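You operate a simulated robot arm through the tools that you are given. There is no shell and no other tool.

You run a simulated robot arm. Do the job below in one go: nothing can be reset, and whatever is moved stays where it is left.

TASK
Take the brown collar off the bench slide and wind the slide right down.
Fine: the collar stands on the bench between slide and spare rail; the collar screw is run in snug again.

It is judged by the outcome, as a careful person would: the job done as asked, and still so three seconds after it is handed in. It fails if anything else is knocked over, pushed out of place, dropped, spilled or broken.

THE ROBOT
A 7-joint arm with a three-finger gripper, fixed in place. Base frame: the origin is on the floor under the middle of its stand, x ahead of it, y to its left, z up. Units: mm, degrees, N and s.
It reaches about 977 mm from its shoulder. Its first joint turns from -166.0 to 166.0 degrees. Payload 2.69 kg.
Tool frame: the origin (TCP) lies between the finger pads and is the grasp point; the fingertips stand 29 mm ahead of it; z points along the fingers, y is the line along which they close. The gripper opens to 120 mm; its body begins 78 mm behind the TCP.
Orientation is that of the tool frame in the base frame, as [roll, pitch, yaw] about the fixed x, y, z axes, in that order (R = Rz(yaw) Ry(pitch) Rx(roll)). With the fingers straight down and closing along the base's y, the tool's x points along the base's -x, its y along +y and its z along -z.

THE INTERFACE
- The arm moves only by the tool apply_moves. Its argument "commands" is text: rows parted by semicolons, each of 7 numbers parted by spaces: the closure, from 0 (fully open) to 1 (shut), then the shift along the tool's x, y, z in m, then the turn, a rotation vector about the tool's x, y, z in degrees. In form: fingers x y z ax ay az; .... A call has 1 to 20 rows; each row shifts and turns the commanded pose from where the row before left it, along the tool's axes as they then stand. Each row takes 0.2 s and may step no farther than 50 mm and 8.6 degrees from the row before; otherwise, or with a gripper value out of range, the whole call is refused. Where a pose cannot be reached the arm comes as near as it can. A force on the tool above 50 N (or 10 N above the force at the start of the call, whichever is more), or a blocked arm, ends the call early, and 0.2 s more pass. The fingers move at their own pace (about 136.2 mm/s each) and stop on an object; they squeeze with about 44 N. The grip force told is the motor's: it shows also when the fingers shut on nothing. Time passes only in rows, and 0.2 s behind the last, so rows that do not move let the fingers close. The reply holds the time, the measured pose of the TCP, the force on the tool along the base axes, the opening and the grip force, in the units named above and with some noise, with the torque about the TCP (base axes, N m) and any sound that the robot's microphone picked up.
- Cameras (640 x 400 px; columns grow to the right, rows downward): "scene" is fixed at [399.4, 500, 1710.2]; the picture's right is [-0.95, -0.32, 0.00], its down [-0.20, 0.58, -0.79] and it looks along [0.25, -0.75, -0.61] (base axes); focal length 299 px, centre (320, 200). "wrist" rides on the gripper at [63, 0, -104] in the tool frame; the picture's right is [0.01, 1.00, 0.00], its down [-0.83, 0.00, -0.56] and it looks along [-0.56, 0.00, 0.83] (tool axes); focal length 275 px, centre (320, 200). There is no depth. A picture from a camera that has moved, and an enlarged one, comes with that camera's place and axes in the base frame and with its lens.
- get_image(camera): a new picture of that camera. The clock stands still meanwhile.
- slide_trunk(by): moves the trunk up (or, below 0, down) by that many mm; the arm rides with it, the base frame stays. It gives what a move gives, with no picture.
- inspect(camera, box): a new picture of the part [left, top, right, bottom] of that camera's present view, enlarged. The clock stands still meanwhile.
- job_done(): hands the job in; it is judged then, once.

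Places have to be worked out from the pictures, the camera data and where the tool is seen. Open the gripper and draw the arm clear of the work before you hand the job in, unless the task says otherwise.

The tools are called after ">>>" as name(argument=value, ...) on one line, values as JSON. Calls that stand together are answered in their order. apply_moves: Moves the arm, as the interface text tells. Its arguments: {"type":"object","properties":{"commands":{"type":"string"}},"required":["commands"]} The other tools are called the same way: slide_trunk (by) moves the trunk up or down; get_image (camera) takes a picture; inspect (camera, box) takes an enlarged picture of a part of a camera's view; job_done () hands the job in.

At the start:

```text
time_s: 0.0
eef_pos: [384.3, -277.8, 1417.3]
orientation: [-180.0, 0.1, 179.9]
contact_force: [0.2, -0.1, 0.0]
wrist_torque: [-0.02, 0.01, 0.01]
grip_width: 120.0
finger_force: 0.2
trunk travel left (down, up): [-425.0, 161.0]
```

scene: 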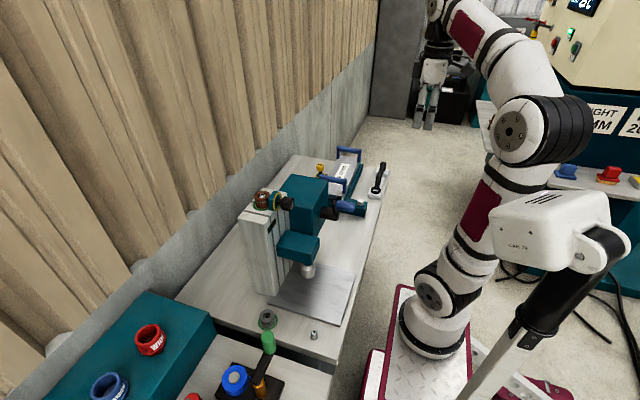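
wrist: 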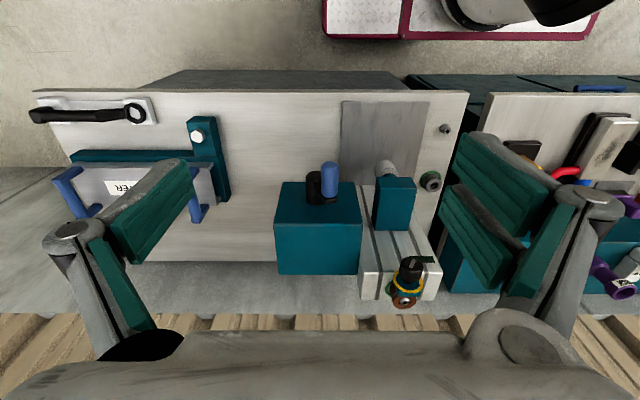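

I start by looking closely at the bench slide and its surroundings from both cameras before moving anything.

>>> inspect(camera="scene", box=[220, 140, 400, 300])

>>> inspect(camera="wrist", box=[260, 80, 480, 320])

>>> inspect(camera="wrist", box=[20, 80, 260, 240])

>>> inspect(camera="scene", box=[230, 170, 330, 240])

```text
2.50 times, centred on (310, 220) of scene
camera zoom: at [399.4, 500.0, 1710.2], right [-0.95, -0.32, 0.0], down [-0.2, 0.58, -0.79], along [0.25, -0.75, -0.61], focal length 747 px, centre (345, 150)
```

zoom: 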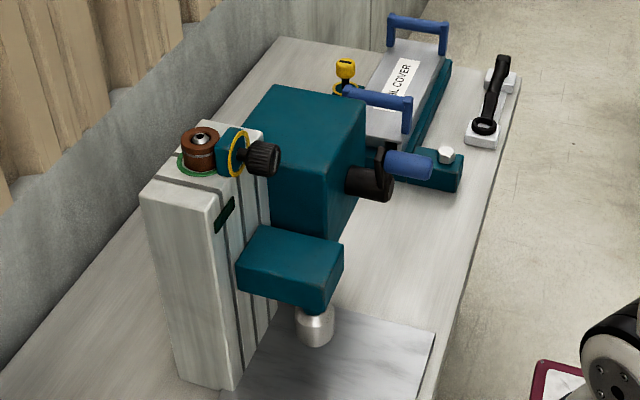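

```text
1.67 times, centred on (370, 200) of wrist
camera zoom: at [321.6, -278.0, 1521.8], right [0.0, 1.0, 0.0], down [0.83, 0.0, 0.56], along [0.56, 0.0, -0.83], focal length 459 px, centre (237, 200)
```

zoom: 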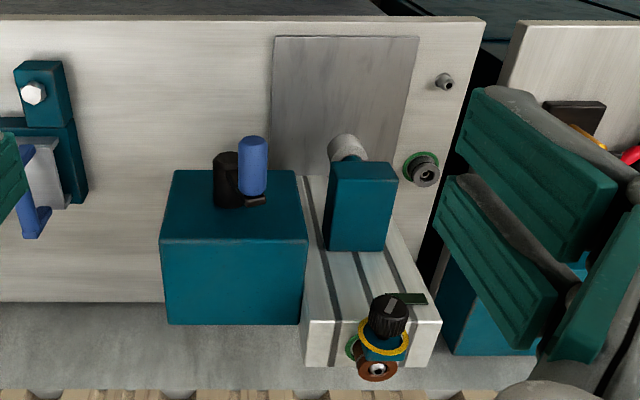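

```text
2.50 times, centred on (140, 160) of wrist
camera zoom: at [321.6, -278.0, 1521.8], right [0.0, 1.0, 0.0], down [0.83, 0.0, 0.56], along [0.56, 0.0, -0.83], focal length 688 px, centre (770, 300)
```

zoom: 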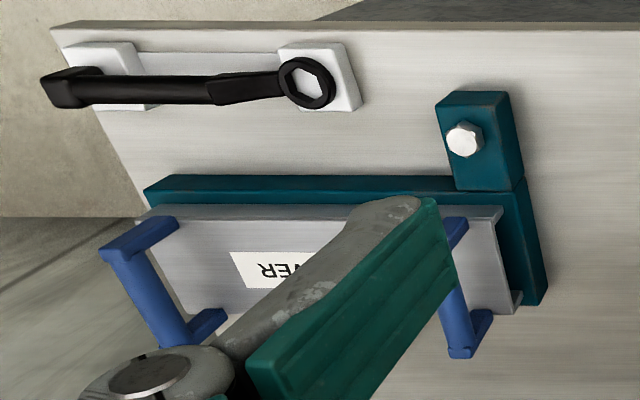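

```text
5.71 times, centred on (280, 205) of scene
camera zoom: at [399.4, 500.0, 1710.2], right [-0.95, -0.32, 0.0], down [-0.2, 0.58, -0.79], along [0.25, -0.75, -0.61], focal length 1708 px, centre (549, 171)
```

zoom: 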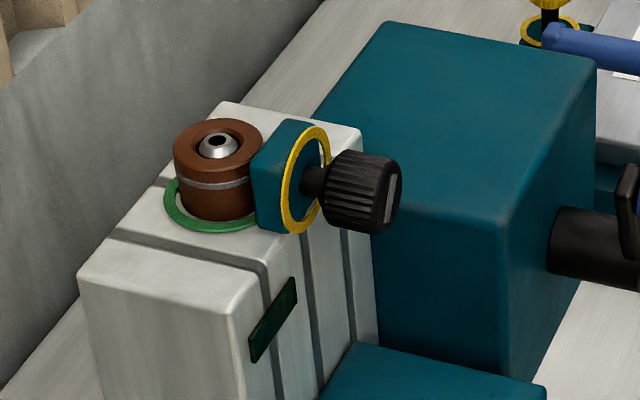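

The collar looks to be on top of the column near (783,-109,1175), with a black knob pointing toward the robot. I look at more of the scene to identify the "spare rail", the crank and other loose things.

>>> inspect(camera="scene", box=[170, 290, 360, 400])

>>> inspect(camera="scene", box=[300, 140, 400, 210])

>>> inspect(camera="wrist", box=[400, 70, 640, 310])

>>> inspect(camera="wrist", box=[340, 220, 460, 320])

```text
3.37 times, centred on (265, 345) of scene
camera zoom: at [399.4, 500.0, 1710.2], right [-0.95, -0.32, 0.0], down [-0.2, 0.58, -0.79], along [0.25, -0.75, -0.61], focal length 1007 px, centre (505, -288)
```

zoom: 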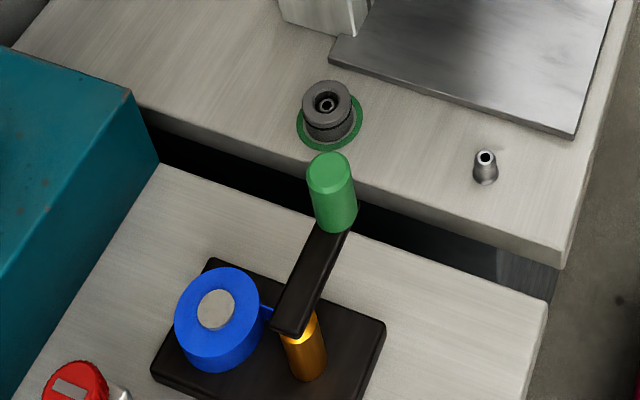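

```text
5.71 times, centred on (350, 175) of scene
camera zoom: at [399.4, 500.0, 1710.2], right [-0.95, -0.32, 0.0], down [-0.2, 0.58, -0.79], along [0.25, -0.75, -0.61], focal length 1708 px, centre (149, 343)
```

zoom: 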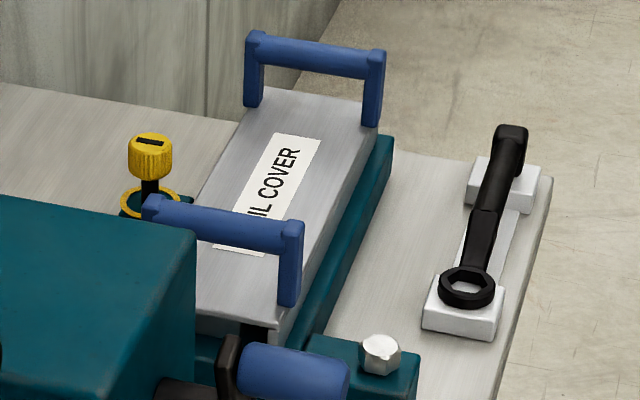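

```text
1.67 times, centred on (520, 190) of wrist
camera zoom: at [321.6, -278.0, 1521.8], right [0.0, 1.0, 0.0], down [0.83, 0.0, 0.56], along [0.56, 0.0, -0.83], focal length 459 px, centre (-13, 217)
```

zoom: 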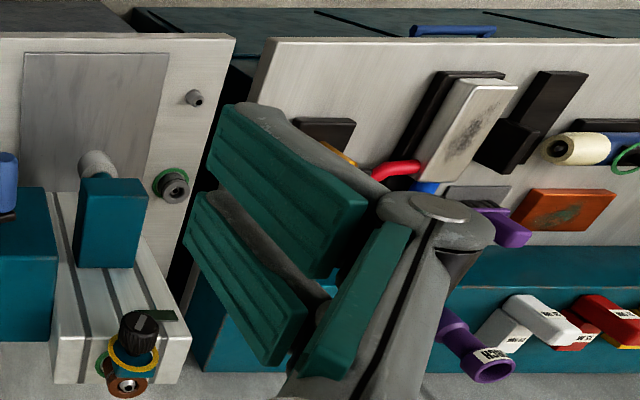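

```text
4.00 times, centred on (400, 270) of wrist
camera zoom: at [321.6, -278.0, 1521.8], right [0.0, 1.0, 0.0], down [0.83, 0.0, 0.56], along [0.56, 0.0, -0.83], focal length 1101 px, centre (0, -80)
```

zoom: 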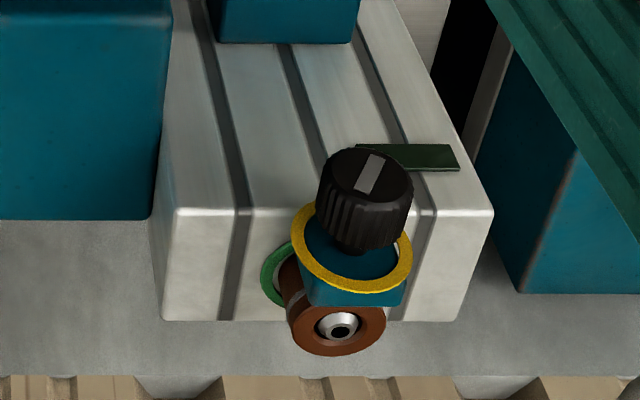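

The label reads "…IL COVER" on a teal bed beside the gearbox, and I need a clear view of it. I move the arm about 250 mm in −y, well above everything, and look from there.

>>> apply_moves(commands="0 0 -0.05 0 0 0 0; 0 0 -0.05 0 0 0 0; 0 0 -0.05 0 0 0 0; 0 0 -0.05 0 0 0 0; 0 0 -0.05 0 0 0 0; 0 0 0 0 0 0 0")

>>> get_image(camera="wrist")

>>> inspect(camera="wrist", box=[200, 60, 440, 300])

```text
time_s: 1.4
eef_pos: [383.0, -499.2, 1405.8]
orientation: [-179.9, 0.0, 179.9]
contact_force: [0.7, 0.4, 0.2]
wrist_torque: [0.02, 0.04, -0.02]
grip_width: 120.2
finger_force: 0.0
out of reach, approached as far as the arm can: row 5
trunk travel left (down, up): [-425.0, 161.0]
```

```text
taken
camera wrist: at [320.2, -500.4, 1510.1], right [0.0, 1.0, 0.0], down [0.83, 0.0, 0.56], along [0.56, 0.0, -0.83], focal length 275 px, centre (320, 200)
```

wrist: 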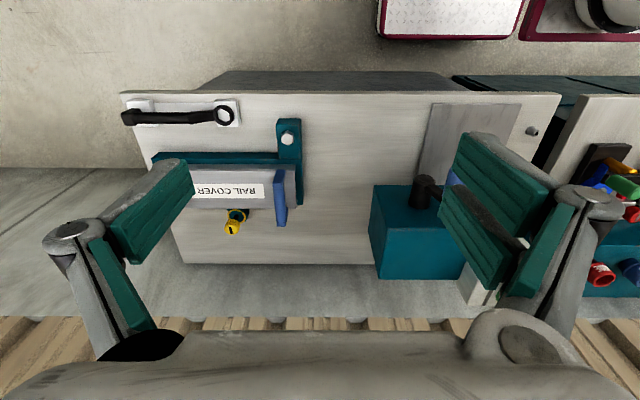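

```text
1.67 times, centred on (320, 180) of wrist
camera zoom: at [320.2, -500.4, 1510.1], right [0.0, 1.0, 0.0], down [0.83, 0.0, 0.56], along [0.56, 0.0, -0.83], focal length 459 px, centre (320, 233)
```

zoom: 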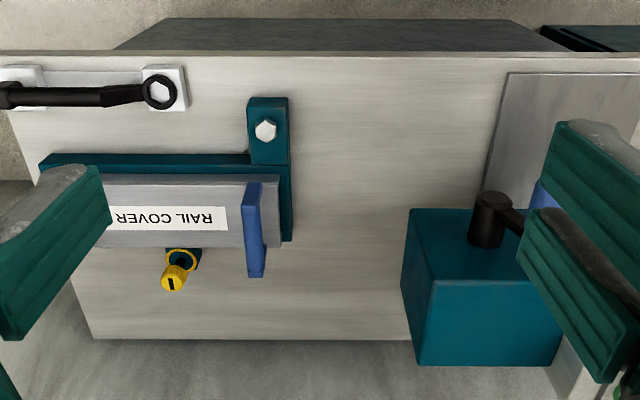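

The cover is labelled "RAIL COVER", so the spare rail lies on the −y side and the free bench area between the gearbox and the rail is where the collar should stand. I lower the trunk and go back toward the slide for closer looks at the crank, knob and collar.

>>> slide_trunk(by=-150)

>>> get_image(camera="wrist")

>>> get_image(camera="scene")

```text
time_s: 3.1
eef_pos: [378.9, -499.3, 1259.3]
orientation: [180.0, 0.0, 179.9]
contact_force: [-0.2, -1.1, 0.3]
wrist_torque: [-0.01, 0.01, 0.0]
grip_width: 119.9
finger_force: 0.0
trunk travel left (down, up): [-275.0, 311.0]
```

```text
taken
camera wrist: at [316.0, -499.0, 1363.6], right [0.0, 1.0, 0.0], down [0.83, 0.0, 0.56], along [0.56, 0.0, -0.83], focal length 275 px, centre (320, 200)
```

wrist: 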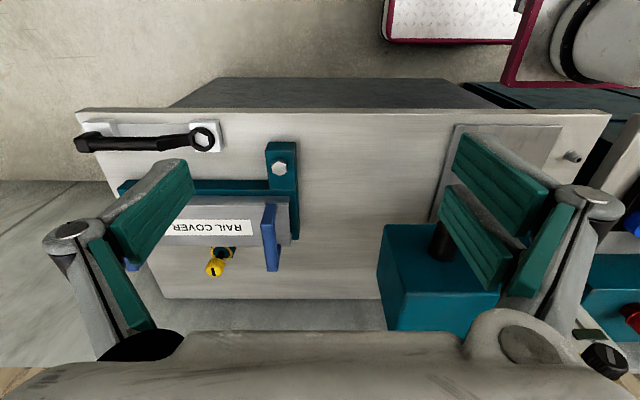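

```text
taken
```

scene: 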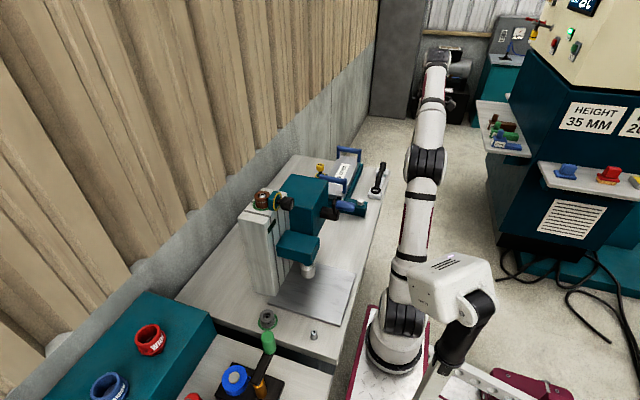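

The arm hangs clear. I move back in +y by 300 mm and tilt the tool so the wrist camera looks more horizontally at the slide.

>>> apply_moves(commands="0 0 0.05 0 0 0 0; 0 0 0.05 0 0 0 0; 0 0 0.05 0 0 0 0; 0 0 0.05 0 0 0 0; 0 0 0.05 0 0 0 0; 0.6 0 0.05 0 0 0 0; 0.6 0.03 0 0 0 -7.5 0; 0.6 0.03 0 0 0 -7.5 0; 0.6 0 0 0 0 -7.5 0; 0.6 0 0 0 0 -7.5 0; 0.6 0 0 0 0 0 0")

>>> get_image(camera="wrist")

```text
time_s: 4.6
eef_pos: [414.2, -235.9, 1217.5]
orientation: [171.9, -6.9, -179.1]
contact_force: [0.2, 0.8, 0.5]
wrist_torque: [-0.03, -0.02, 0.02]
grip_width: 48.0
finger_force: 0.0
trunk travel left (down, up): [-275.0, 311.0]
stopped in row 7: the arm was blocked; the commanded pose is now the measured one
```

```text
taken
camera wrist: at [364.3, -252.2, 1328.4], right [0.0, 0.99, 0.14], down [0.89, -0.06, 0.45], along [0.45, 0.13, -0.88], focal length 275 px, centre (320, 200)
```

wrist: 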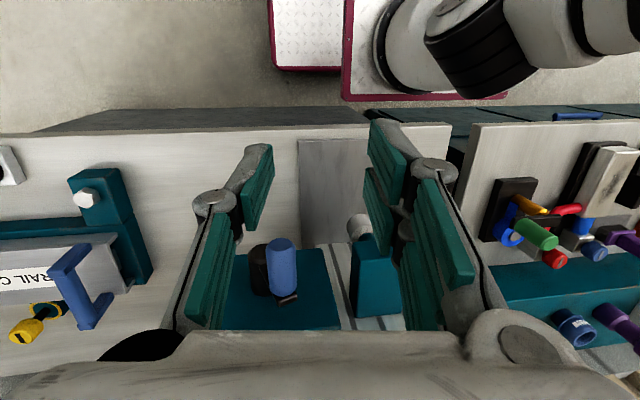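

The arm reported being blocked in row 7 with the tool skewed slightly. I check the scene to see why.

>>> get_image(camera="scene")

>>> inspect(camera="scene", box=[320, 30, 520, 400])

```text
taken
```

scene: 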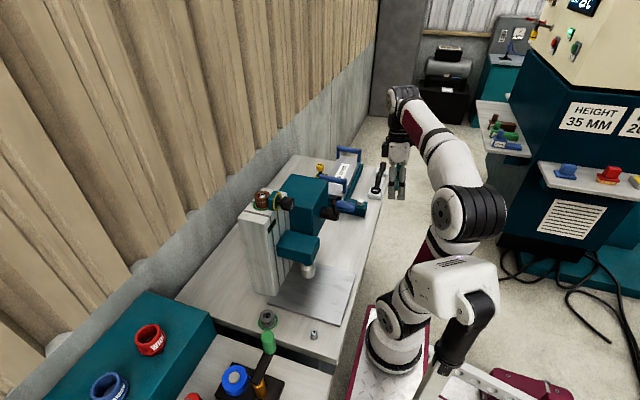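

```text
1.08 times, centred on (420, 215) of scene (not enlarged: the box is as wide or as high as the picture)
camera zoom: at [399.4, 500.0, 1710.2], right [-0.95, -0.32, 0.0], down [-0.2, 0.58, -0.79], along [0.25, -0.75, -0.61], focal length 323 px, centre (212, 184)
```

zoom: 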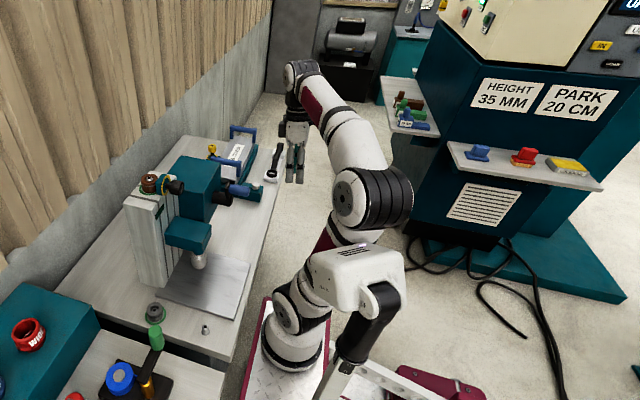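

The elbow seems to sit close to the robot's own housing, which is probably what blocked it. I test a small forward move with a small turn to see how the arm responds.

>>> apply_moves(commands="0.6 -0.03 0 -0.03 0 0 0; 0.6 -0.03 0 -0.03 0 0 0; 0.6 0 0 0 0 -7 0; 0.6 0 0 0 0 -7 0; 0.6 0 0 0 0 0 0")

```text
time_s: 5.8
eef_pos: [470.6, -242.6, 1265.8]
orientation: [172.2, 7.4, 178.9]
contact_force: [0.0, -0.4, 0.2]
wrist_torque: [-0.02, -0.02, 0.01]
grip_width: 48.0
finger_force: 0.1
out of reach, approached as far as the arm can: row 2
trunk travel left (down, up): [-275.0, 311.0]
```

The sign convention is confirmed (negative tool-y turn tips the fingers toward +x). I check the arm's posture again and the wrist view.

>>> get_image(camera="scene")

>>> get_image(camera="wrist")

```text
taken
```

scene: 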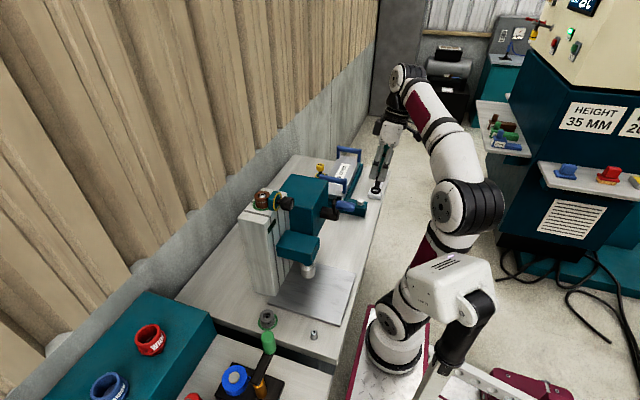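

```text
taken
camera wrist: at [394.4, -254.9, 1361.1], right [0.0, 0.99, 0.13], down [0.75, -0.08, 0.65], along [0.66, 0.1, -0.74], focal length 275 px, centre (320, 200)
```

wrist: 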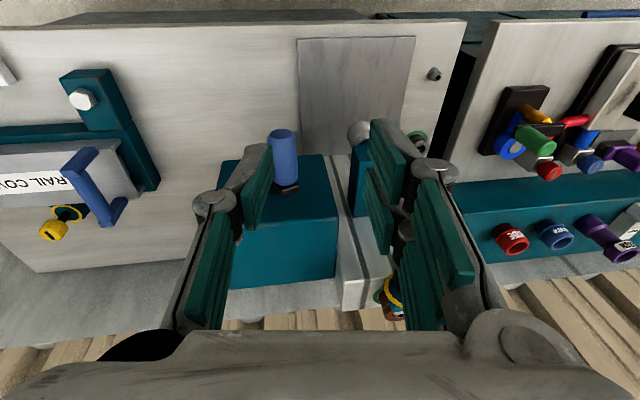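

I enlarge the present wrist view around the gearbox, crank and column top.

>>> inspect(camera="wrist", box=[220, 100, 440, 330])

>>> inspect(camera="scene", box=[310, 160, 390, 230])

>>> inspect(camera="scene", box=[235, 215, 335, 305])

```text
1.74 times, centred on (330, 215) of wrist
camera zoom: at [394.4, -254.9, 1361.1], right [0.0, 0.99, 0.13], down [0.75, -0.08, 0.65], along [0.66, 0.1, -0.74], focal length 479 px, centre (303, 174)
```

zoom: 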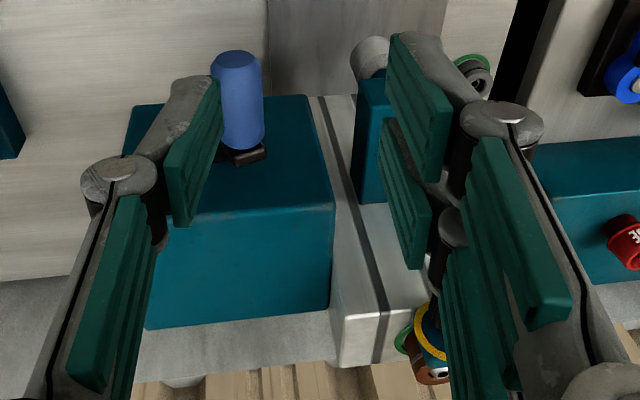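

```text
5.71 times, centred on (350, 195) of scene
camera zoom: at [399.4, 500.0, 1710.2], right [-0.95, -0.32, 0.0], down [-0.2, 0.58, -0.79], along [0.25, -0.75, -0.61], focal length 1708 px, centre (149, 229)
```

zoom: 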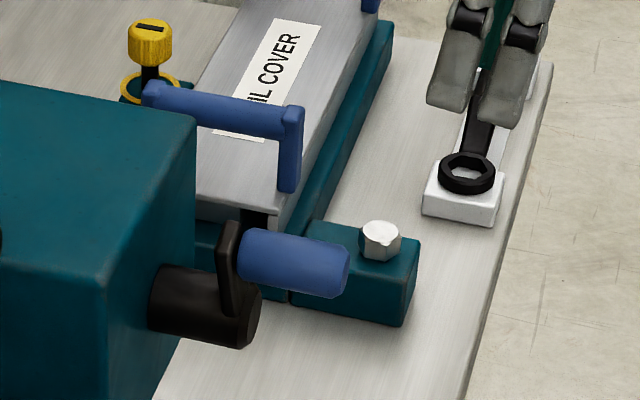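

```text
4.44 times, centred on (285, 260) of scene
camera zoom: at [399.4, 500.0, 1710.2], right [-0.95, -0.32, 0.0], down [-0.2, 0.58, -0.79], along [0.25, -0.75, -0.61], focal length 1328 px, centre (476, -67)
```

zoom: 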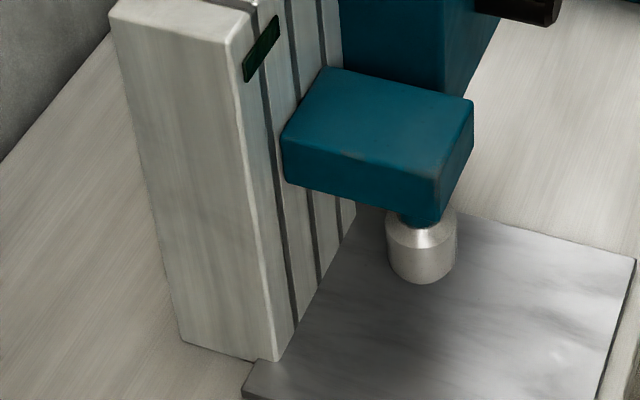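

The crank is a black hub with an arm and a blue handle whose axis runs along x, and the collar sits on the column top with the screw knob facing −x. I raise the trunk, square up the tool and go above and in front of the collar for a close look.

>>> slide_trunk(by=110)

>>> apply_moves(commands="0 0 0 0 7.8 0 0; 0 0 0 0 0 7.4 0; 0 -0.04 0.02 0 0 0 0; 0 -0.04 0.03 0 0 0 0; 0 -0.04 0.03 0 0 0 0; 0 -0.04 0.03 0 0 0 0; 0 0 0 0 0 0 0")

>>> get_image(camera="wrist")

```text
time_s: 7.2
eef_pos: [471.8, -241.5, 1375.2]
orientation: [172.1, 7.3, 179.0]
contact_force: [0.4, 0.9, 0.2]
wrist_torque: [0.01, 0.0, 0.0]
grip_width: 47.9
finger_force: 0.1
trunk travel left (down, up): [-385.0, 201.0]
```

```text
time_s: 8.8
eef_pos: [631.8, -130.9, 1374.9]
orientation: [-180.0, -0.1, 179.1]
contact_force: [-0.3, 0.3, -0.6]
wrist_torque: [-0.01, 0.0, 0.02]
grip_width: 120.0
finger_force: 0.1
trunk travel left (down, up): [-385.0, 201.0]
```

```text
taken
camera wrist: at [569.3, -129.7, 1480.3], right [0.01, 1.0, 0.0], down [0.83, -0.01, 0.56], along [0.55, -0.01, -0.83], focal length 275 px, centre (320, 200)
```

wrist: 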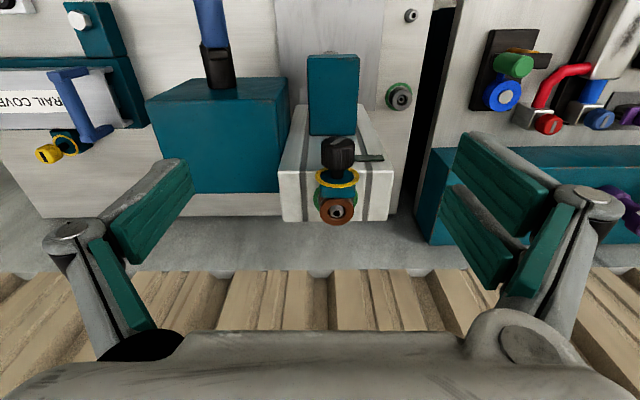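

Good clear view. I enlarge the column top.

>>> inspect(camera="wrist", box=[285, 120, 405, 230])

>>> inspect(camera="wrist", box=[140, 0, 440, 220])

```text
3.64 times, centred on (345, 175) of wrist
camera zoom: at [569.3, -129.7, 1480.3], right [0.01, 1.0, 0.0], down [0.83, -0.01, 0.56], along [0.55, -0.01, -0.83], focal length 1001 px, centre (229, 291)
```

zoom: 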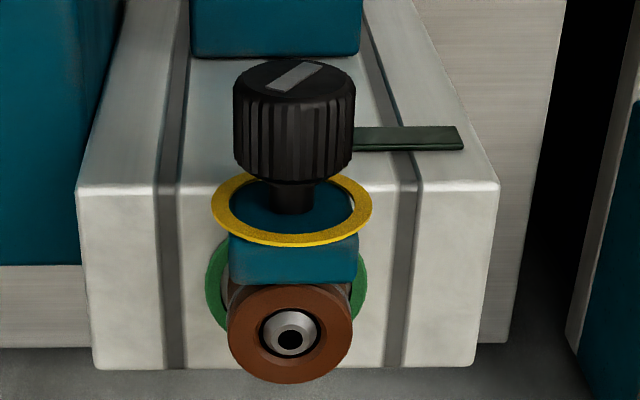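

```text
1.82 times, centred on (290, 110) of wrist
camera zoom: at [569.3, -129.7, 1480.3], right [0.01, 1.0, 0.0], down [0.83, -0.01, 0.56], along [0.55, -0.01, -0.83], focal length 500 px, centre (374, 364)
```

zoom: 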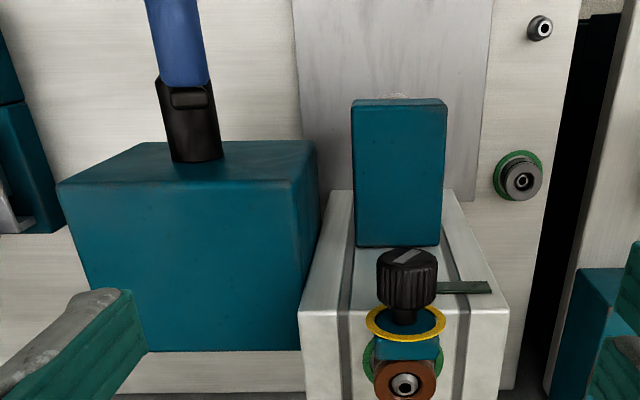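

I zoom harder on the collar and screw from both cameras to get precise pixel positions.

>>> inspect(camera="scene", box=[243, 180, 303, 218])

>>> inspect(camera="wrist", box=[305, 130, 369, 230])

```text
10.53 times, centred on (273, 199) of scene
camera zoom: at [399.4, 500.0, 1710.2], right [-0.95, -0.32, 0.0], down [-0.2, 0.58, -0.79], along [0.25, -0.75, -0.61], focal length 3146 px, centre (815, 210)
```

zoom: 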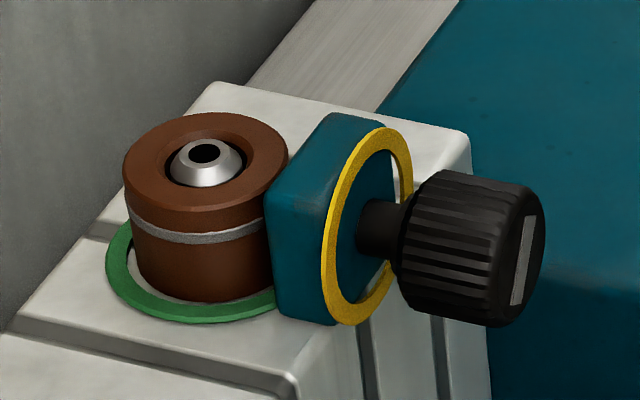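

```text
4.00 times, centred on (337, 180) of wrist
camera zoom: at [569.3, -129.7, 1480.3], right [0.01, 1.0, 0.0], down [0.83, -0.01, 0.56], along [0.55, -0.01, -0.83], focal length 1101 px, centre (252, 280)
```

zoom: 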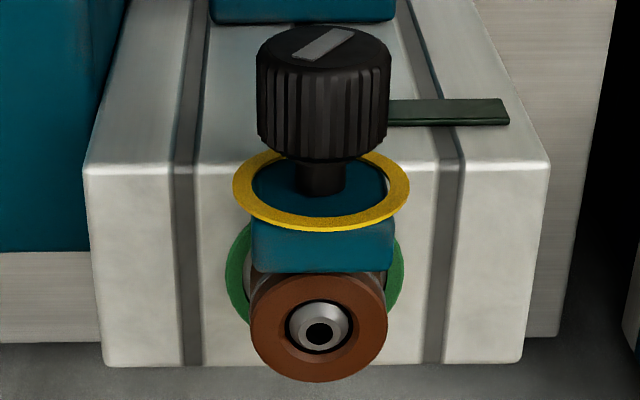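

The screw knob is centred near (701,-111,1179) with its axis along −x, collar post near (784,-111,1187), column front face near x=745. I check the arm posture before tilting the gripper horizontal.

>>> get_image(camera="scene")

```text
taken
```

scene: 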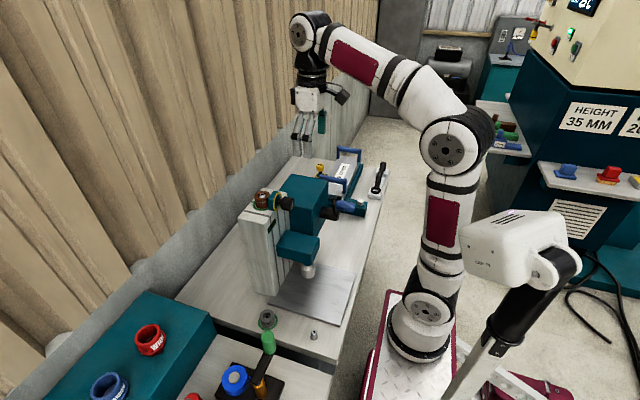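

The shoulder appears to be near (270,0,1040), so a horizontal gripper works best with the trunk lower. I tilt the gripper forward to horizontal here, well above the work.

>>> apply_moves(commands="0.3 0 0 0 0 -8 0; 0.3 0 0 0 0 -8 0; 0.3 0 0 0 0 -8 0; 0.3 0 0 0 0 -8 0; 0.3 0 0 0 0 -8 0; 0.3 0 0 0 0 -8 0; 0.3 0 0 0 0 0 0")

>>> get_image(camera="wrist")

>>> get_image(camera="scene")

```text
time_s: 10.4
eef_pos: [631.2, -133.4, 1376.0]
orientation: [180.0, 48.1, 179.0]
contact_force: [-0.4, -0.3, 0.7]
wrist_torque: [0.01, -0.01, 0.0]
grip_width: 83.9
finger_force: 0.2
trunk travel left (down, up): [-385.0, 201.0]
```

```text
taken
camera wrist: at [512.1, -131.7, 1398.6], right [0.01, 1.0, 0.0], down [0.14, 0.0, 0.99], along [0.99, -0.01, -0.14], focal length 275 px, centre (320, 200)
```

wrist: 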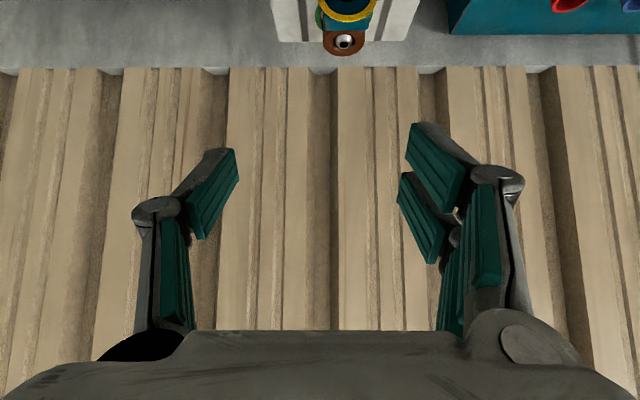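

```text
taken
```

scene: 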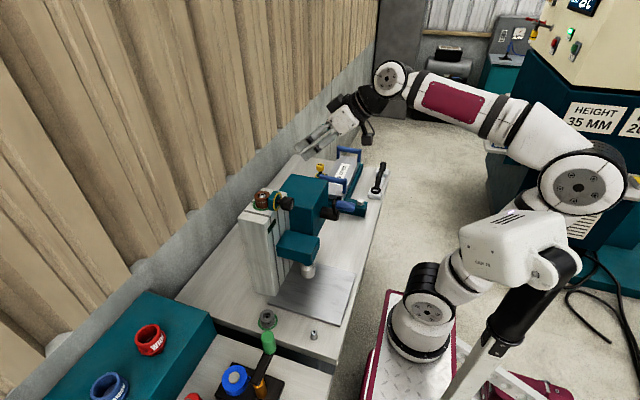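

The elbow folds back toward the robot's housing when the wrist is close to the shoulder. I lower the trunk in stages and raise the hand relative to it, so the arm stays unfolded.

>>> slide_trunk(by=-120)

>>> apply_moves(commands="0.3 -0.03 0 -0.027 0 0 0; 0.3 -0.03 0 -0.027 0 0 0; 0.3 -0.03 0 -0.027 0 0 0; 0.3 0 0 0 0 -8 0; 0.3 0 0 0 0 -8 0; 0.3 0 0 0 0 0 0")

>>> get_image(camera="scene")

```text
time_s: 11.9
eef_pos: [632.3, -134.0, 1254.4]
orientation: [-179.9, 47.9, 179.0]
contact_force: [-0.1, -0.8, -0.6]
wrist_torque: [0.01, -0.02, 0.03]
grip_width: 84.0
finger_force: 0.0
trunk travel left (down, up): [-265.0, 321.0]
```

```text
time_s: 13.3
eef_pos: [631.1, -133.2, 1375.6]
orientation: [-179.9, 64.0, 179.0]
contact_force: [-0.1, 0.6, 0.7]
wrist_torque: [0.02, 0.01, 0.05]
grip_width: 84.1
finger_force: 0.1
trunk travel left (down, up): [-265.0, 321.0]
```

```text
taken
```

scene: 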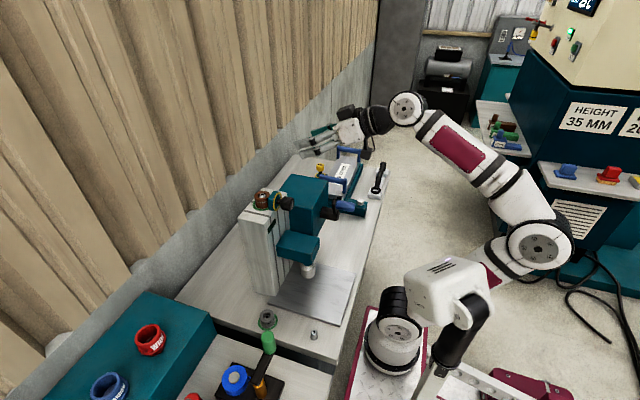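

That works well. I finish the tilt to horizontal here, then look.

>>> apply_moves(commands="0.3 0 0 0 0 -6.5 0; 0.3 0 0 0 0 -6.5 0; 0.3 0 0 0 0 -6.5 0; 0.3 0 0 0 0 -6.5 0; 0.3 0 0 0 0 0 0")

>>> get_image(camera="scene")

```text
time_s: 14.6
eef_pos: [632.5, -133.8, 1376.8]
orientation: [26.5, 89.9, 25.3]
contact_force: [0.9, 0.4, 0.0]
wrist_torque: [0.0, 0.01, -0.04]
grip_width: 83.9
finger_force: 0.1
trunk travel left (down, up): [-265.0, 321.0]
```

```text
taken
```

scene: 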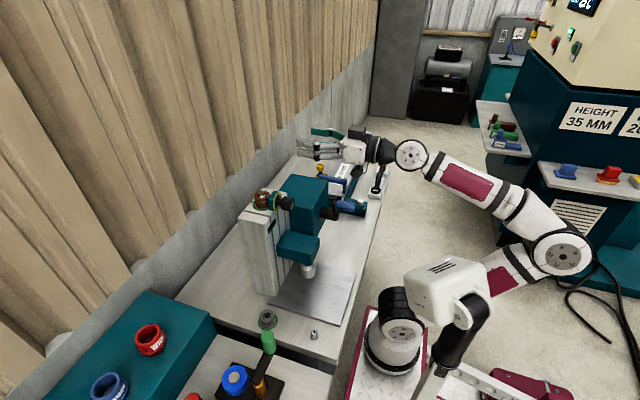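

Horizontal now. I test how far the hand can roll about its own axis here in free air (first positive direction).

>>> apply_moves(commands="0.3 0 0 0 0 0 8.5; 0.3 0 0 0 0 0 8.5; 0.3 0 0 0 0 0 8.5; 0.3 0 0 0 0 0 8.5; 0.3 0 0 0 0 0 8.5; 0.3 0 0 0 0 0 8.5; 0.3 0 0 0 0 0 8.5; 0.3 0 0 0 0 0 8.5; 0.3 0 0 0 0 0 8.5; 0.3 0 0 0 0 0 8.5; 0.3 0 0 0 0 0 8.5; 0.3 0 0 0 0 0 8.5; 0.3 0 0 0 0 0 8.5; 0.3 0 0 0 0 0 8.5; 0.3 0 0 0 0 0 8.5; 0.3 0 0 0 0 0 8.5; 0.3 0 0 0 0 0 8.5; 0.3 0 0 0 0 0 8.5; 0.3 0 0 0 0 0 8.5; 0.3 0 0 0 0 0 8.5")

>>> get_image(camera="wrist")

```text
time_s: 18.8
eef_pos: [632.1, -133.0, 1376.4]
orientation: [90.3, -80.1, 88.7]
contact_force: [-0.2, 0.2, -0.4]
wrist_torque: [0.01, 0.0, -0.01]
grip_width: 84.0
finger_force: 0.0
trunk travel left (down, up): [-265.0, 321.0]
```

```text
taken
camera wrist: at [528.8, -120.3, 1439.0], right [-0.02, -0.98, 0.18], down [-0.56, -0.14, -0.82], along [0.83, -0.11, -0.55], focal length 275 px, centre (320, 200)
```

wrist: 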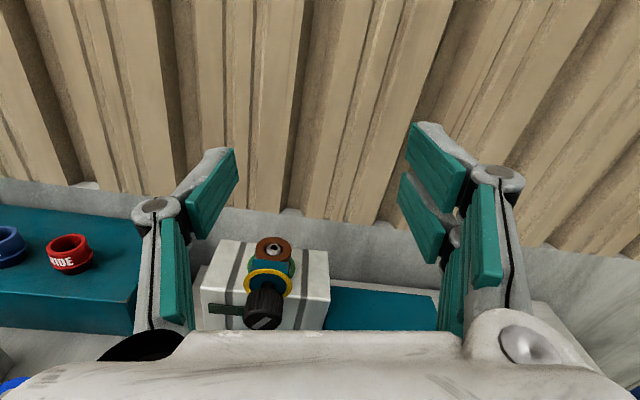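

Camera is now above, and the roll went 170° freely. I check how much further it can roll in the same sense.

>>> apply_moves(commands="0.3 0 0 0 0 0 8.5; 0.3 0 0 0 0 0 8.5; 0.3 0 0 0 0 0 8.5; 0.3 0 0 0 0 0 8.5; 0.3 0 0 0 0 0 8.5; 0.3 0 0 0 0 0 8.5; 0.3 0 0 0 0 0 8.5; 0.3 0 0 0 0 0 8.5; 0.3 0 0 0 0 0 8.5; 0.3 0 0 0 0 0 8.5; 0.3 0 0 0 0 0 8.5; 0.3 0 0 0 0 0 8.5; 0.3 0 0 0 0 0 8.5; 0.3 0 0 0 0 0 8.5; 0.3 0 0 0 0 0 8.5; 0.3 0 0 0 0 0 8.5; 0.3 0 0 0 0 0 8.5; 0.3 0 0 0 0 0 8.5; 0.3 0 0 0 0 0 8.5; 0.3 0 0 0 0 0 8.5")

```text
time_s: 21.2
eef_pos: [666.6, -68.3, 1361.0]
orientation: [-88.6, -7.5, -72.9]
contact_force: [-0.1, 0.3, -0.5]
wrist_torque: [0.0, -0.03, 0.05]
grip_width: 84.0
finger_force: 0.0
out of reach, approached as far as the arm can: row 11, 12
trunk travel left (down, up): [-265.0, 321.0]
stopped in row 12: the arm was blocked; the commanded pose is now the measured one
```

The roll limit lies about 250° from the start attitude, so I have a big turning range. I roll back a bit and re-square the tool axis to +x.

>>> apply_moves(commands="0.3 0 0 0 0 0 -8.5; 0.3 0 0 0 0 0 -8.5; 0.3 0 0 0 0 0 -8.5; 0.3 0 0 0 -3.5 4.59 0; 0.3 0 0 0 -3.5 4.59 0; 0.3 0 0 0 -3.5 4.59 0; 0.3 0 0 0 0 0 0")

```text
time_s: 22.8
eef_pos: [669.0, -75.4, 1358.2]
orientation: [-90.7, -32.2, -90.2]
contact_force: [-0.1, -0.1, -0.1]
wrist_torque: [0.01, 0.02, -0.03]
grip_width: 83.9
finger_force: 0.0
trunk travel left (down, up): [-265.0, 321.0]
```

The tool axis is now along +x. I roll back so the camera is straight above, retract 70 mm and line up in y with the knob.

>>> apply_moves(commands="0.3 0 0 -0.01 0 0 -8.26; 0.3 0 0 -0.01 0 0 -8.26; 0.3 0 0 -0.01 0 0 -8.26; 0.3 0 0 -0.01 0 0 -8.26; 0.3 0 0 -0.01 0 0 -8.26; 0.3 0 0 -0.01 0 0 -8.26; 0.3 0 0 -0.01 0 0 -8.26; 0.3 0 0.036 0 0 0 0; 0.3 0 0 0 0 0 0")

>>> get_image(camera="scene")

```text
time_s: 24.8
eef_pos: [600.6, -110.0, 1360.5]
orientation: [163.8, -89.4, 15.8]
contact_force: [-0.2, -1.0, 0.2]
wrist_torque: [0.01, 0.01, 0.01]
grip_width: 83.9
finger_force: 0.1
trunk travel left (down, up): [-265.0, 321.0]
```

```text
taken
```

scene: 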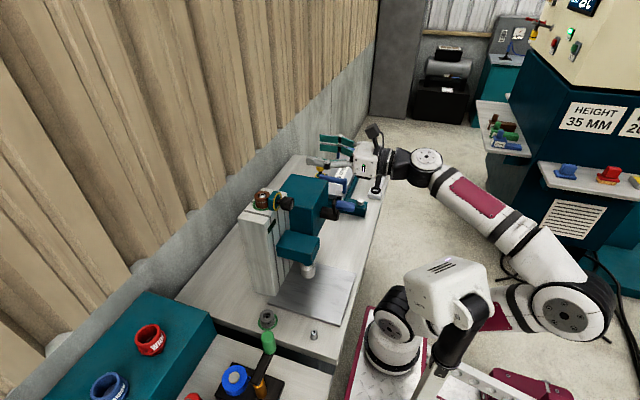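

Posture is fine. I lower the trunk by 150 mm, which brings the hand just above knob height and still 60+ mm in front of it.

>>> slide_trunk(by=-150)

>>> get_image(camera="wrist")

>>> get_image(camera="scene")

```text
time_s: 26.6
eef_pos: [598.9, -108.7, 1209.6]
orientation: [167.2, -89.4, 12.4]
contact_force: [-0.6, -0.3, 0.5]
wrist_torque: [0.02, 0.02, -0.02]
grip_width: 83.9
finger_force: 0.0
trunk travel left (down, up): [-115.0, 471.0]
```

```text
taken
camera wrist: at [495.8, -108.3, 1274.1], right [-0.01, -1.0, 0.01], down [-0.56, 0.0, -0.83], along [0.83, -0.01, -0.56], focal length 275 px, centre (320, 200)
```

wrist: 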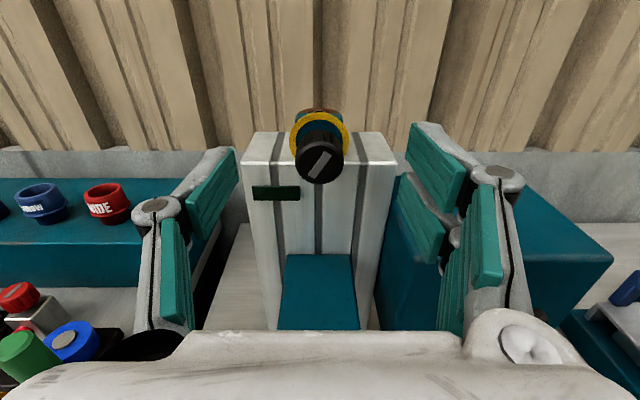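

```text
taken
```

scene: 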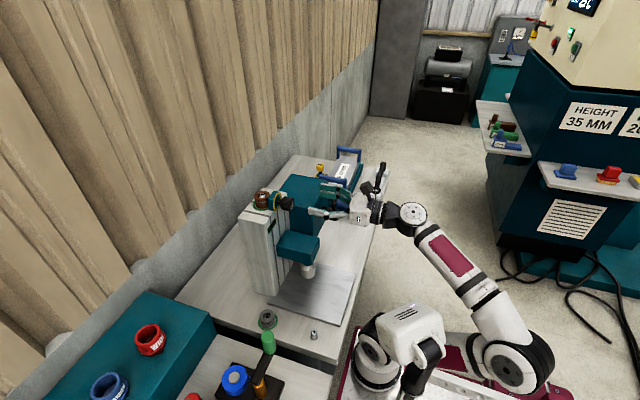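

Excellent straight-on view. I enlarge the knob to measure it and note the mark's angle.

>>> inspect(camera="wrist", box=[240, 95, 400, 215])

>>> inspect(camera="wrist", box=[280, 95, 360, 195])

```text
3.33 times, centred on (320, 155) of wrist
camera zoom: at [495.8, -108.3, 1274.1], right [-0.01, -1.0, 0.01], down [-0.56, 0.0, -0.83], along [0.83, -0.01, -0.56], focal length 918 px, centre (320, 350)
```

zoom: 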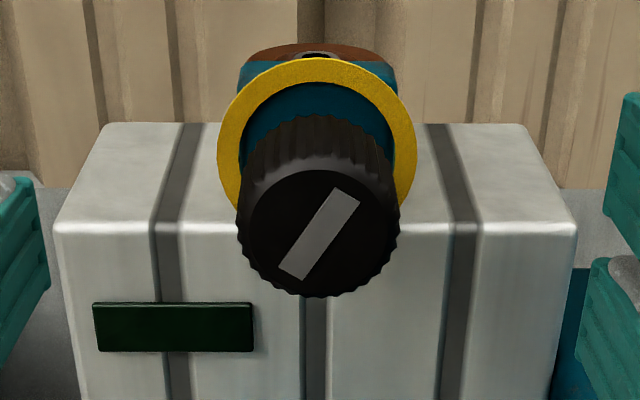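

```text
4.00 times, centred on (320, 145) of wrist
camera zoom: at [495.8, -108.3, 1274.1], right [-0.01, -1.0, 0.01], down [-0.56, 0.0, -0.83], along [0.83, -0.01, -0.56], focal length 1101 px, centre (320, 420)
```

zoom: 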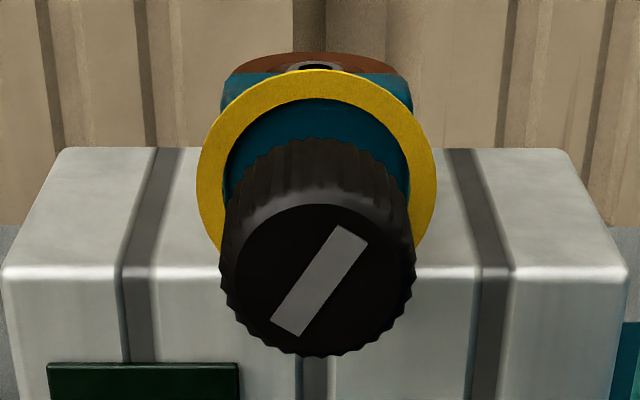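

The knob face is at about x=688, axis at y≈−110.5, z≈1178, about 39 mm diameter, with the ring behind at x≈733; the mark leans right. I lower to axis height, roll the hand to its positive end so I can unscrew (negative roll), and set a 66 mm opening.

>>> apply_moves(commands="0.45 -0.0315 0.002 0 0 0 0; 0.45 0 0 0 0 0 0; 0.45 0 0 0 0 0 8.5; 0.45 0 0 0 0 0 8.5; 0.45 0 0 0 0 0 8.5; 0.45 0 0 0 0 0 8.5; 0.45 0 0 0 0 0 8.5; 0.45 0 0 0 0 0 8.5; 0.45 0 0 0 0 0 0")

>>> get_image(camera="wrist")

```text
time_s: 28.6
eef_pos: [597.1, -111.7, 1179.8]
orientation: [-90.8, -39.0, -90.1]
contact_force: [-0.1, 0.2, 0.4]
wrist_torque: [-0.02, 0.03, -0.01]
grip_width: 66.2
finger_force: 0.0
trunk travel left (down, up): [-115.0, 471.0]
```

```text
taken
camera wrist: at [494.6, -160.0, 1220.4], right [-0.01, -0.63, -0.77], down [-0.55, 0.65, -0.52], along [0.83, 0.42, -0.36], focal length 275 px, centre (320, 200)
```

wrist: 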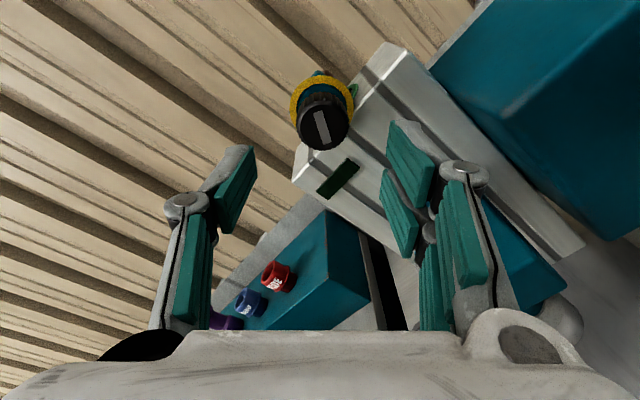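

The knob appears a few pixels off my tool line; I zoom to measure the offset.

>>> inspect(camera="wrist", box=[280, 60, 376, 160])

```text
4.00 times, centred on (328, 110) of wrist
camera zoom: at [494.6, -160.0, 1220.4], right [-0.01, -0.63, -0.77], down [-0.55, 0.65, -0.52], along [0.83, 0.42, -0.36], focal length 1101 px, centre (288, 560)
```

zoom: 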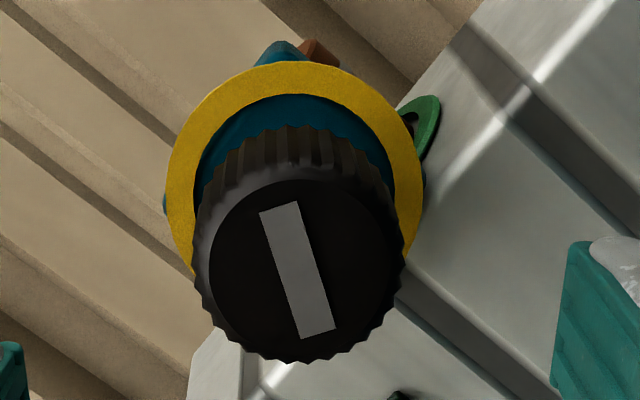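

Combining views, the axis is at about y=−110.5, z=1177 and the knob face at x≈690. I advance 60 mm with a 3 mm correction and check alignment before going around the knob.

>>> apply_moves(commands="0.45 -0.003 0 0.02 0 0 0; 0.45 0 0 0.02 0 0 0; 0.45 0 0 0.02 0 0 0; 0.45 0 0 0 0 0 0")

>>> get_image(camera="wrist")

>>> inspect(camera="scene", box=[250, 170, 350, 240])

```text
time_s: 29.6
eef_pos: [659.2, -110.9, 1177.4]
orientation: [-90.6, -39.1, -90.1]
contact_force: [0.6, -0.3, -0.3]
wrist_torque: [-0.01, -0.02, 0.0]
grip_width: 66.1
finger_force: 0.1
trunk travel left (down, up): [-115.0, 471.0]
```

```text
taken
camera wrist: at [554.9, -158.7, 1218.2], right [-0.01, -0.63, -0.77], down [-0.55, 0.65, -0.52], along [0.83, 0.42, -0.36], focal length 275 px, centre (320, 200)
```

wrist: 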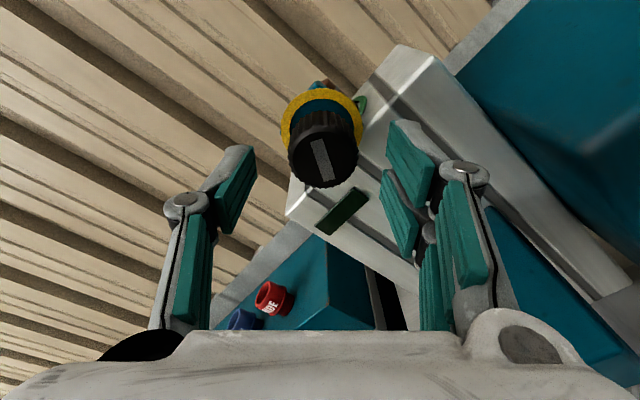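

```text
5.71 times, centred on (300, 205) of scene
camera zoom: at [399.4, 500.0, 1710.2], right [-0.95, -0.32, 0.0], down [-0.2, 0.58, -0.79], along [0.25, -0.75, -0.61], focal length 1708 px, centre (434, 171)
```

zoom: 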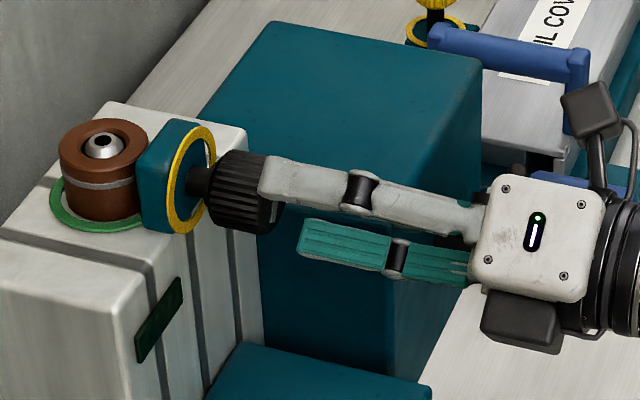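

Alignment is good (about 2 mm off in the closing direction). I advance the last 34 mm and close on the knob.

>>> apply_moves(commands="0.45 0 0.0015 0.017 0 0 0; 0.45 0 0 0.016 0 0 0; 0.45 0 0 0 0 0 0; 0.75 0 0 0 0 0 0; 0.75 0 0 0 0 0 0")

>>> get_image(camera="wrist")

>>> inspect(camera="scene", box=[250, 170, 350, 240])

```text
time_s: 30.8
eef_pos: [691.6, -111.0, 1174.7]
orientation: [-90.6, -39.1, -90.0]
contact_force: [0.9, 1.5, 4.3]
wrist_torque: [-0.12, -0.17, -0.02]
grip_width: 38.1
finger_force: 44.6
trunk travel left (down, up): [-115.0, 471.0]
```

```text
taken
camera wrist: at [588.2, -159.6, 1216.3], right [-0.01, -0.63, -0.77], down [-0.55, 0.65, -0.52], along [0.83, 0.42, -0.36], focal length 275 px, centre (320, 200)
```

wrist: 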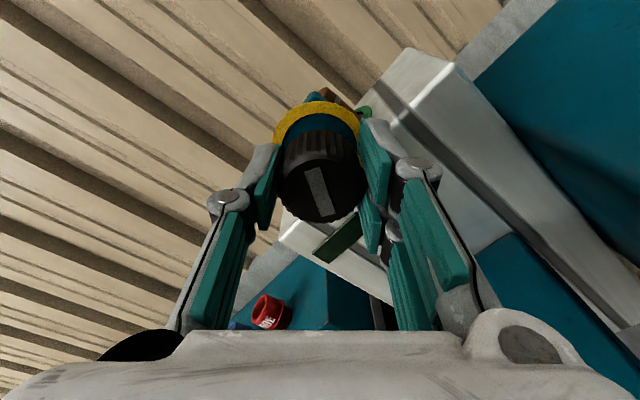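

```text
5.71 times, centred on (300, 205) of scene
camera zoom: at [399.4, 500.0, 1710.2], right [-0.95, -0.32, 0.0], down [-0.2, 0.58, -0.79], along [0.25, -0.75, -0.61], focal length 1708 px, centre (434, 171)
```

zoom: 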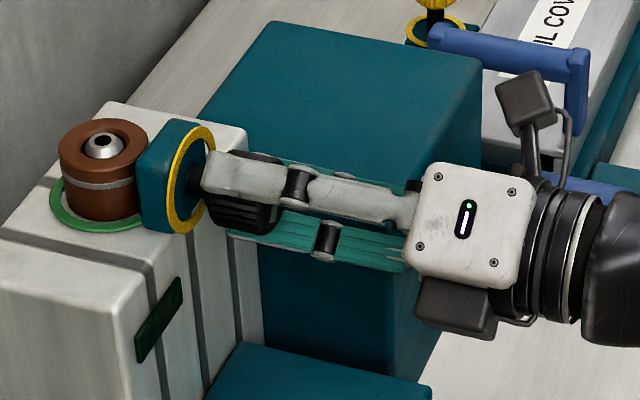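

Gripped (38 mm, 44 N). I try unscrewing gently: three rows of −8° about the tool axis, watching forces.

>>> apply_moves(commands="0.75 0 0 0 0 0 -8; 0.75 0 0 0 0 0 -8; 0.75 0 0 0 0 0 -8; 0.75 0 0 0 0 0 0")

>>> inspect(camera="wrist", box=[240, 60, 400, 240])

```text
time_s: 31.8
eef_pos: [692.2, -112.1, 1175.0]
orientation: [-90.8, -63.4, -89.9]
contact_force: [3.4, 6.4, 23.3]
wrist_torque: [0.03, -0.66, 0.22]
grip_width: 38.2
finger_force: 44.9
trunk travel left (down, up): [-115.0, 471.0]
```

```text
2.22 times, centred on (320, 150) of wrist
camera zoom: at [588.0, -138.4, 1233.0], right [-0.01, -0.9, -0.45], down [-0.56, 0.38, -0.74], along [0.83, 0.24, -0.5], focal length 612 px, centre (320, 311)
```

zoom: 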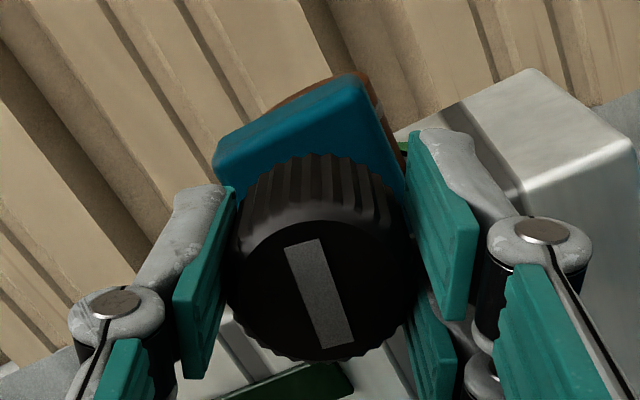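

The knob turned with the hand (mark fixed relative to the fingers), but the yellow ring no longer shows, and there is 23 N upward on the tool, so my axis is a little low. I check the scene view.

>>> inspect(camera="scene", box=[245, 175, 315, 225])

>>> get_image(camera="scene")

```text
8.00 times, centred on (280, 200) of scene
camera zoom: at [399.4, 500.0, 1710.2], right [-0.95, -0.32, 0.0], down [-0.2, 0.58, -0.79], along [0.25, -0.75, -0.61], focal length 2391 px, centre (640, 200)
```

zoom: 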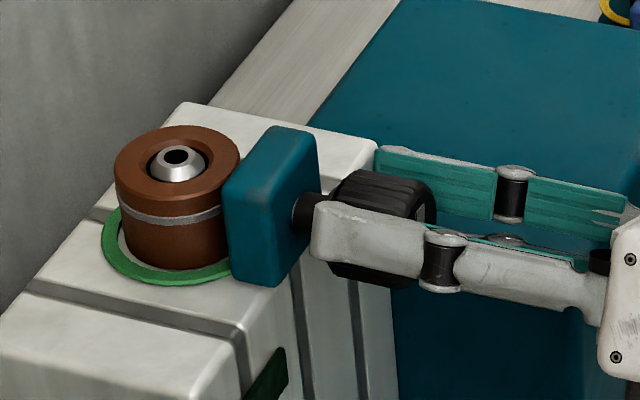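

```text
taken
```

scene: 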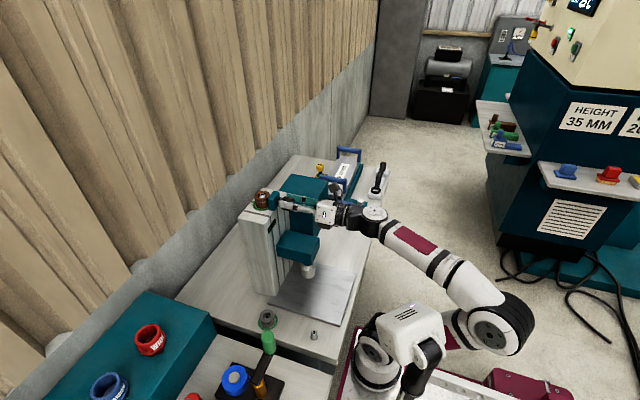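

The yellow ring has vanished as soon as the screw came loose, so it evidently marks "snug" — useful for the end. I nudge up 1.5 mm to see whether the side load falls.

>>> apply_moves(commands="0.75 0.0013 -0.0007 0 0 0 0; 0.75 0 0 0 0 0 0")

```text
time_s: 32.4
eef_pos: [691.9, -110.9, 1174.9]
orientation: [-91.1, -63.1, -89.5]
contact_force: [4.5, 9.0, 22.5]
wrist_torque: [0.0, -0.54, 0.24]
grip_width: 38.4
finger_force: 45.1
trunk travel left (down, up): [-115.0, 471.0]
```

>>> apply_moves(commands="0.75 0.0018 -0.0009 0 0 0 0; 0.75 0 0 0 0 0 0")

```text
time_s: 33.0
eef_pos: [692.1, -110.5, 1175.7]
orientation: [-91.6, -63.1, -89.1]
contact_force: [-3.8, 10.1, 1.3]
wrist_torque: [0.01, -0.23, 0.24]
grip_width: 38.1
finger_force: 45.5
trunk travel left (down, up): [-115.0, 471.0]
```

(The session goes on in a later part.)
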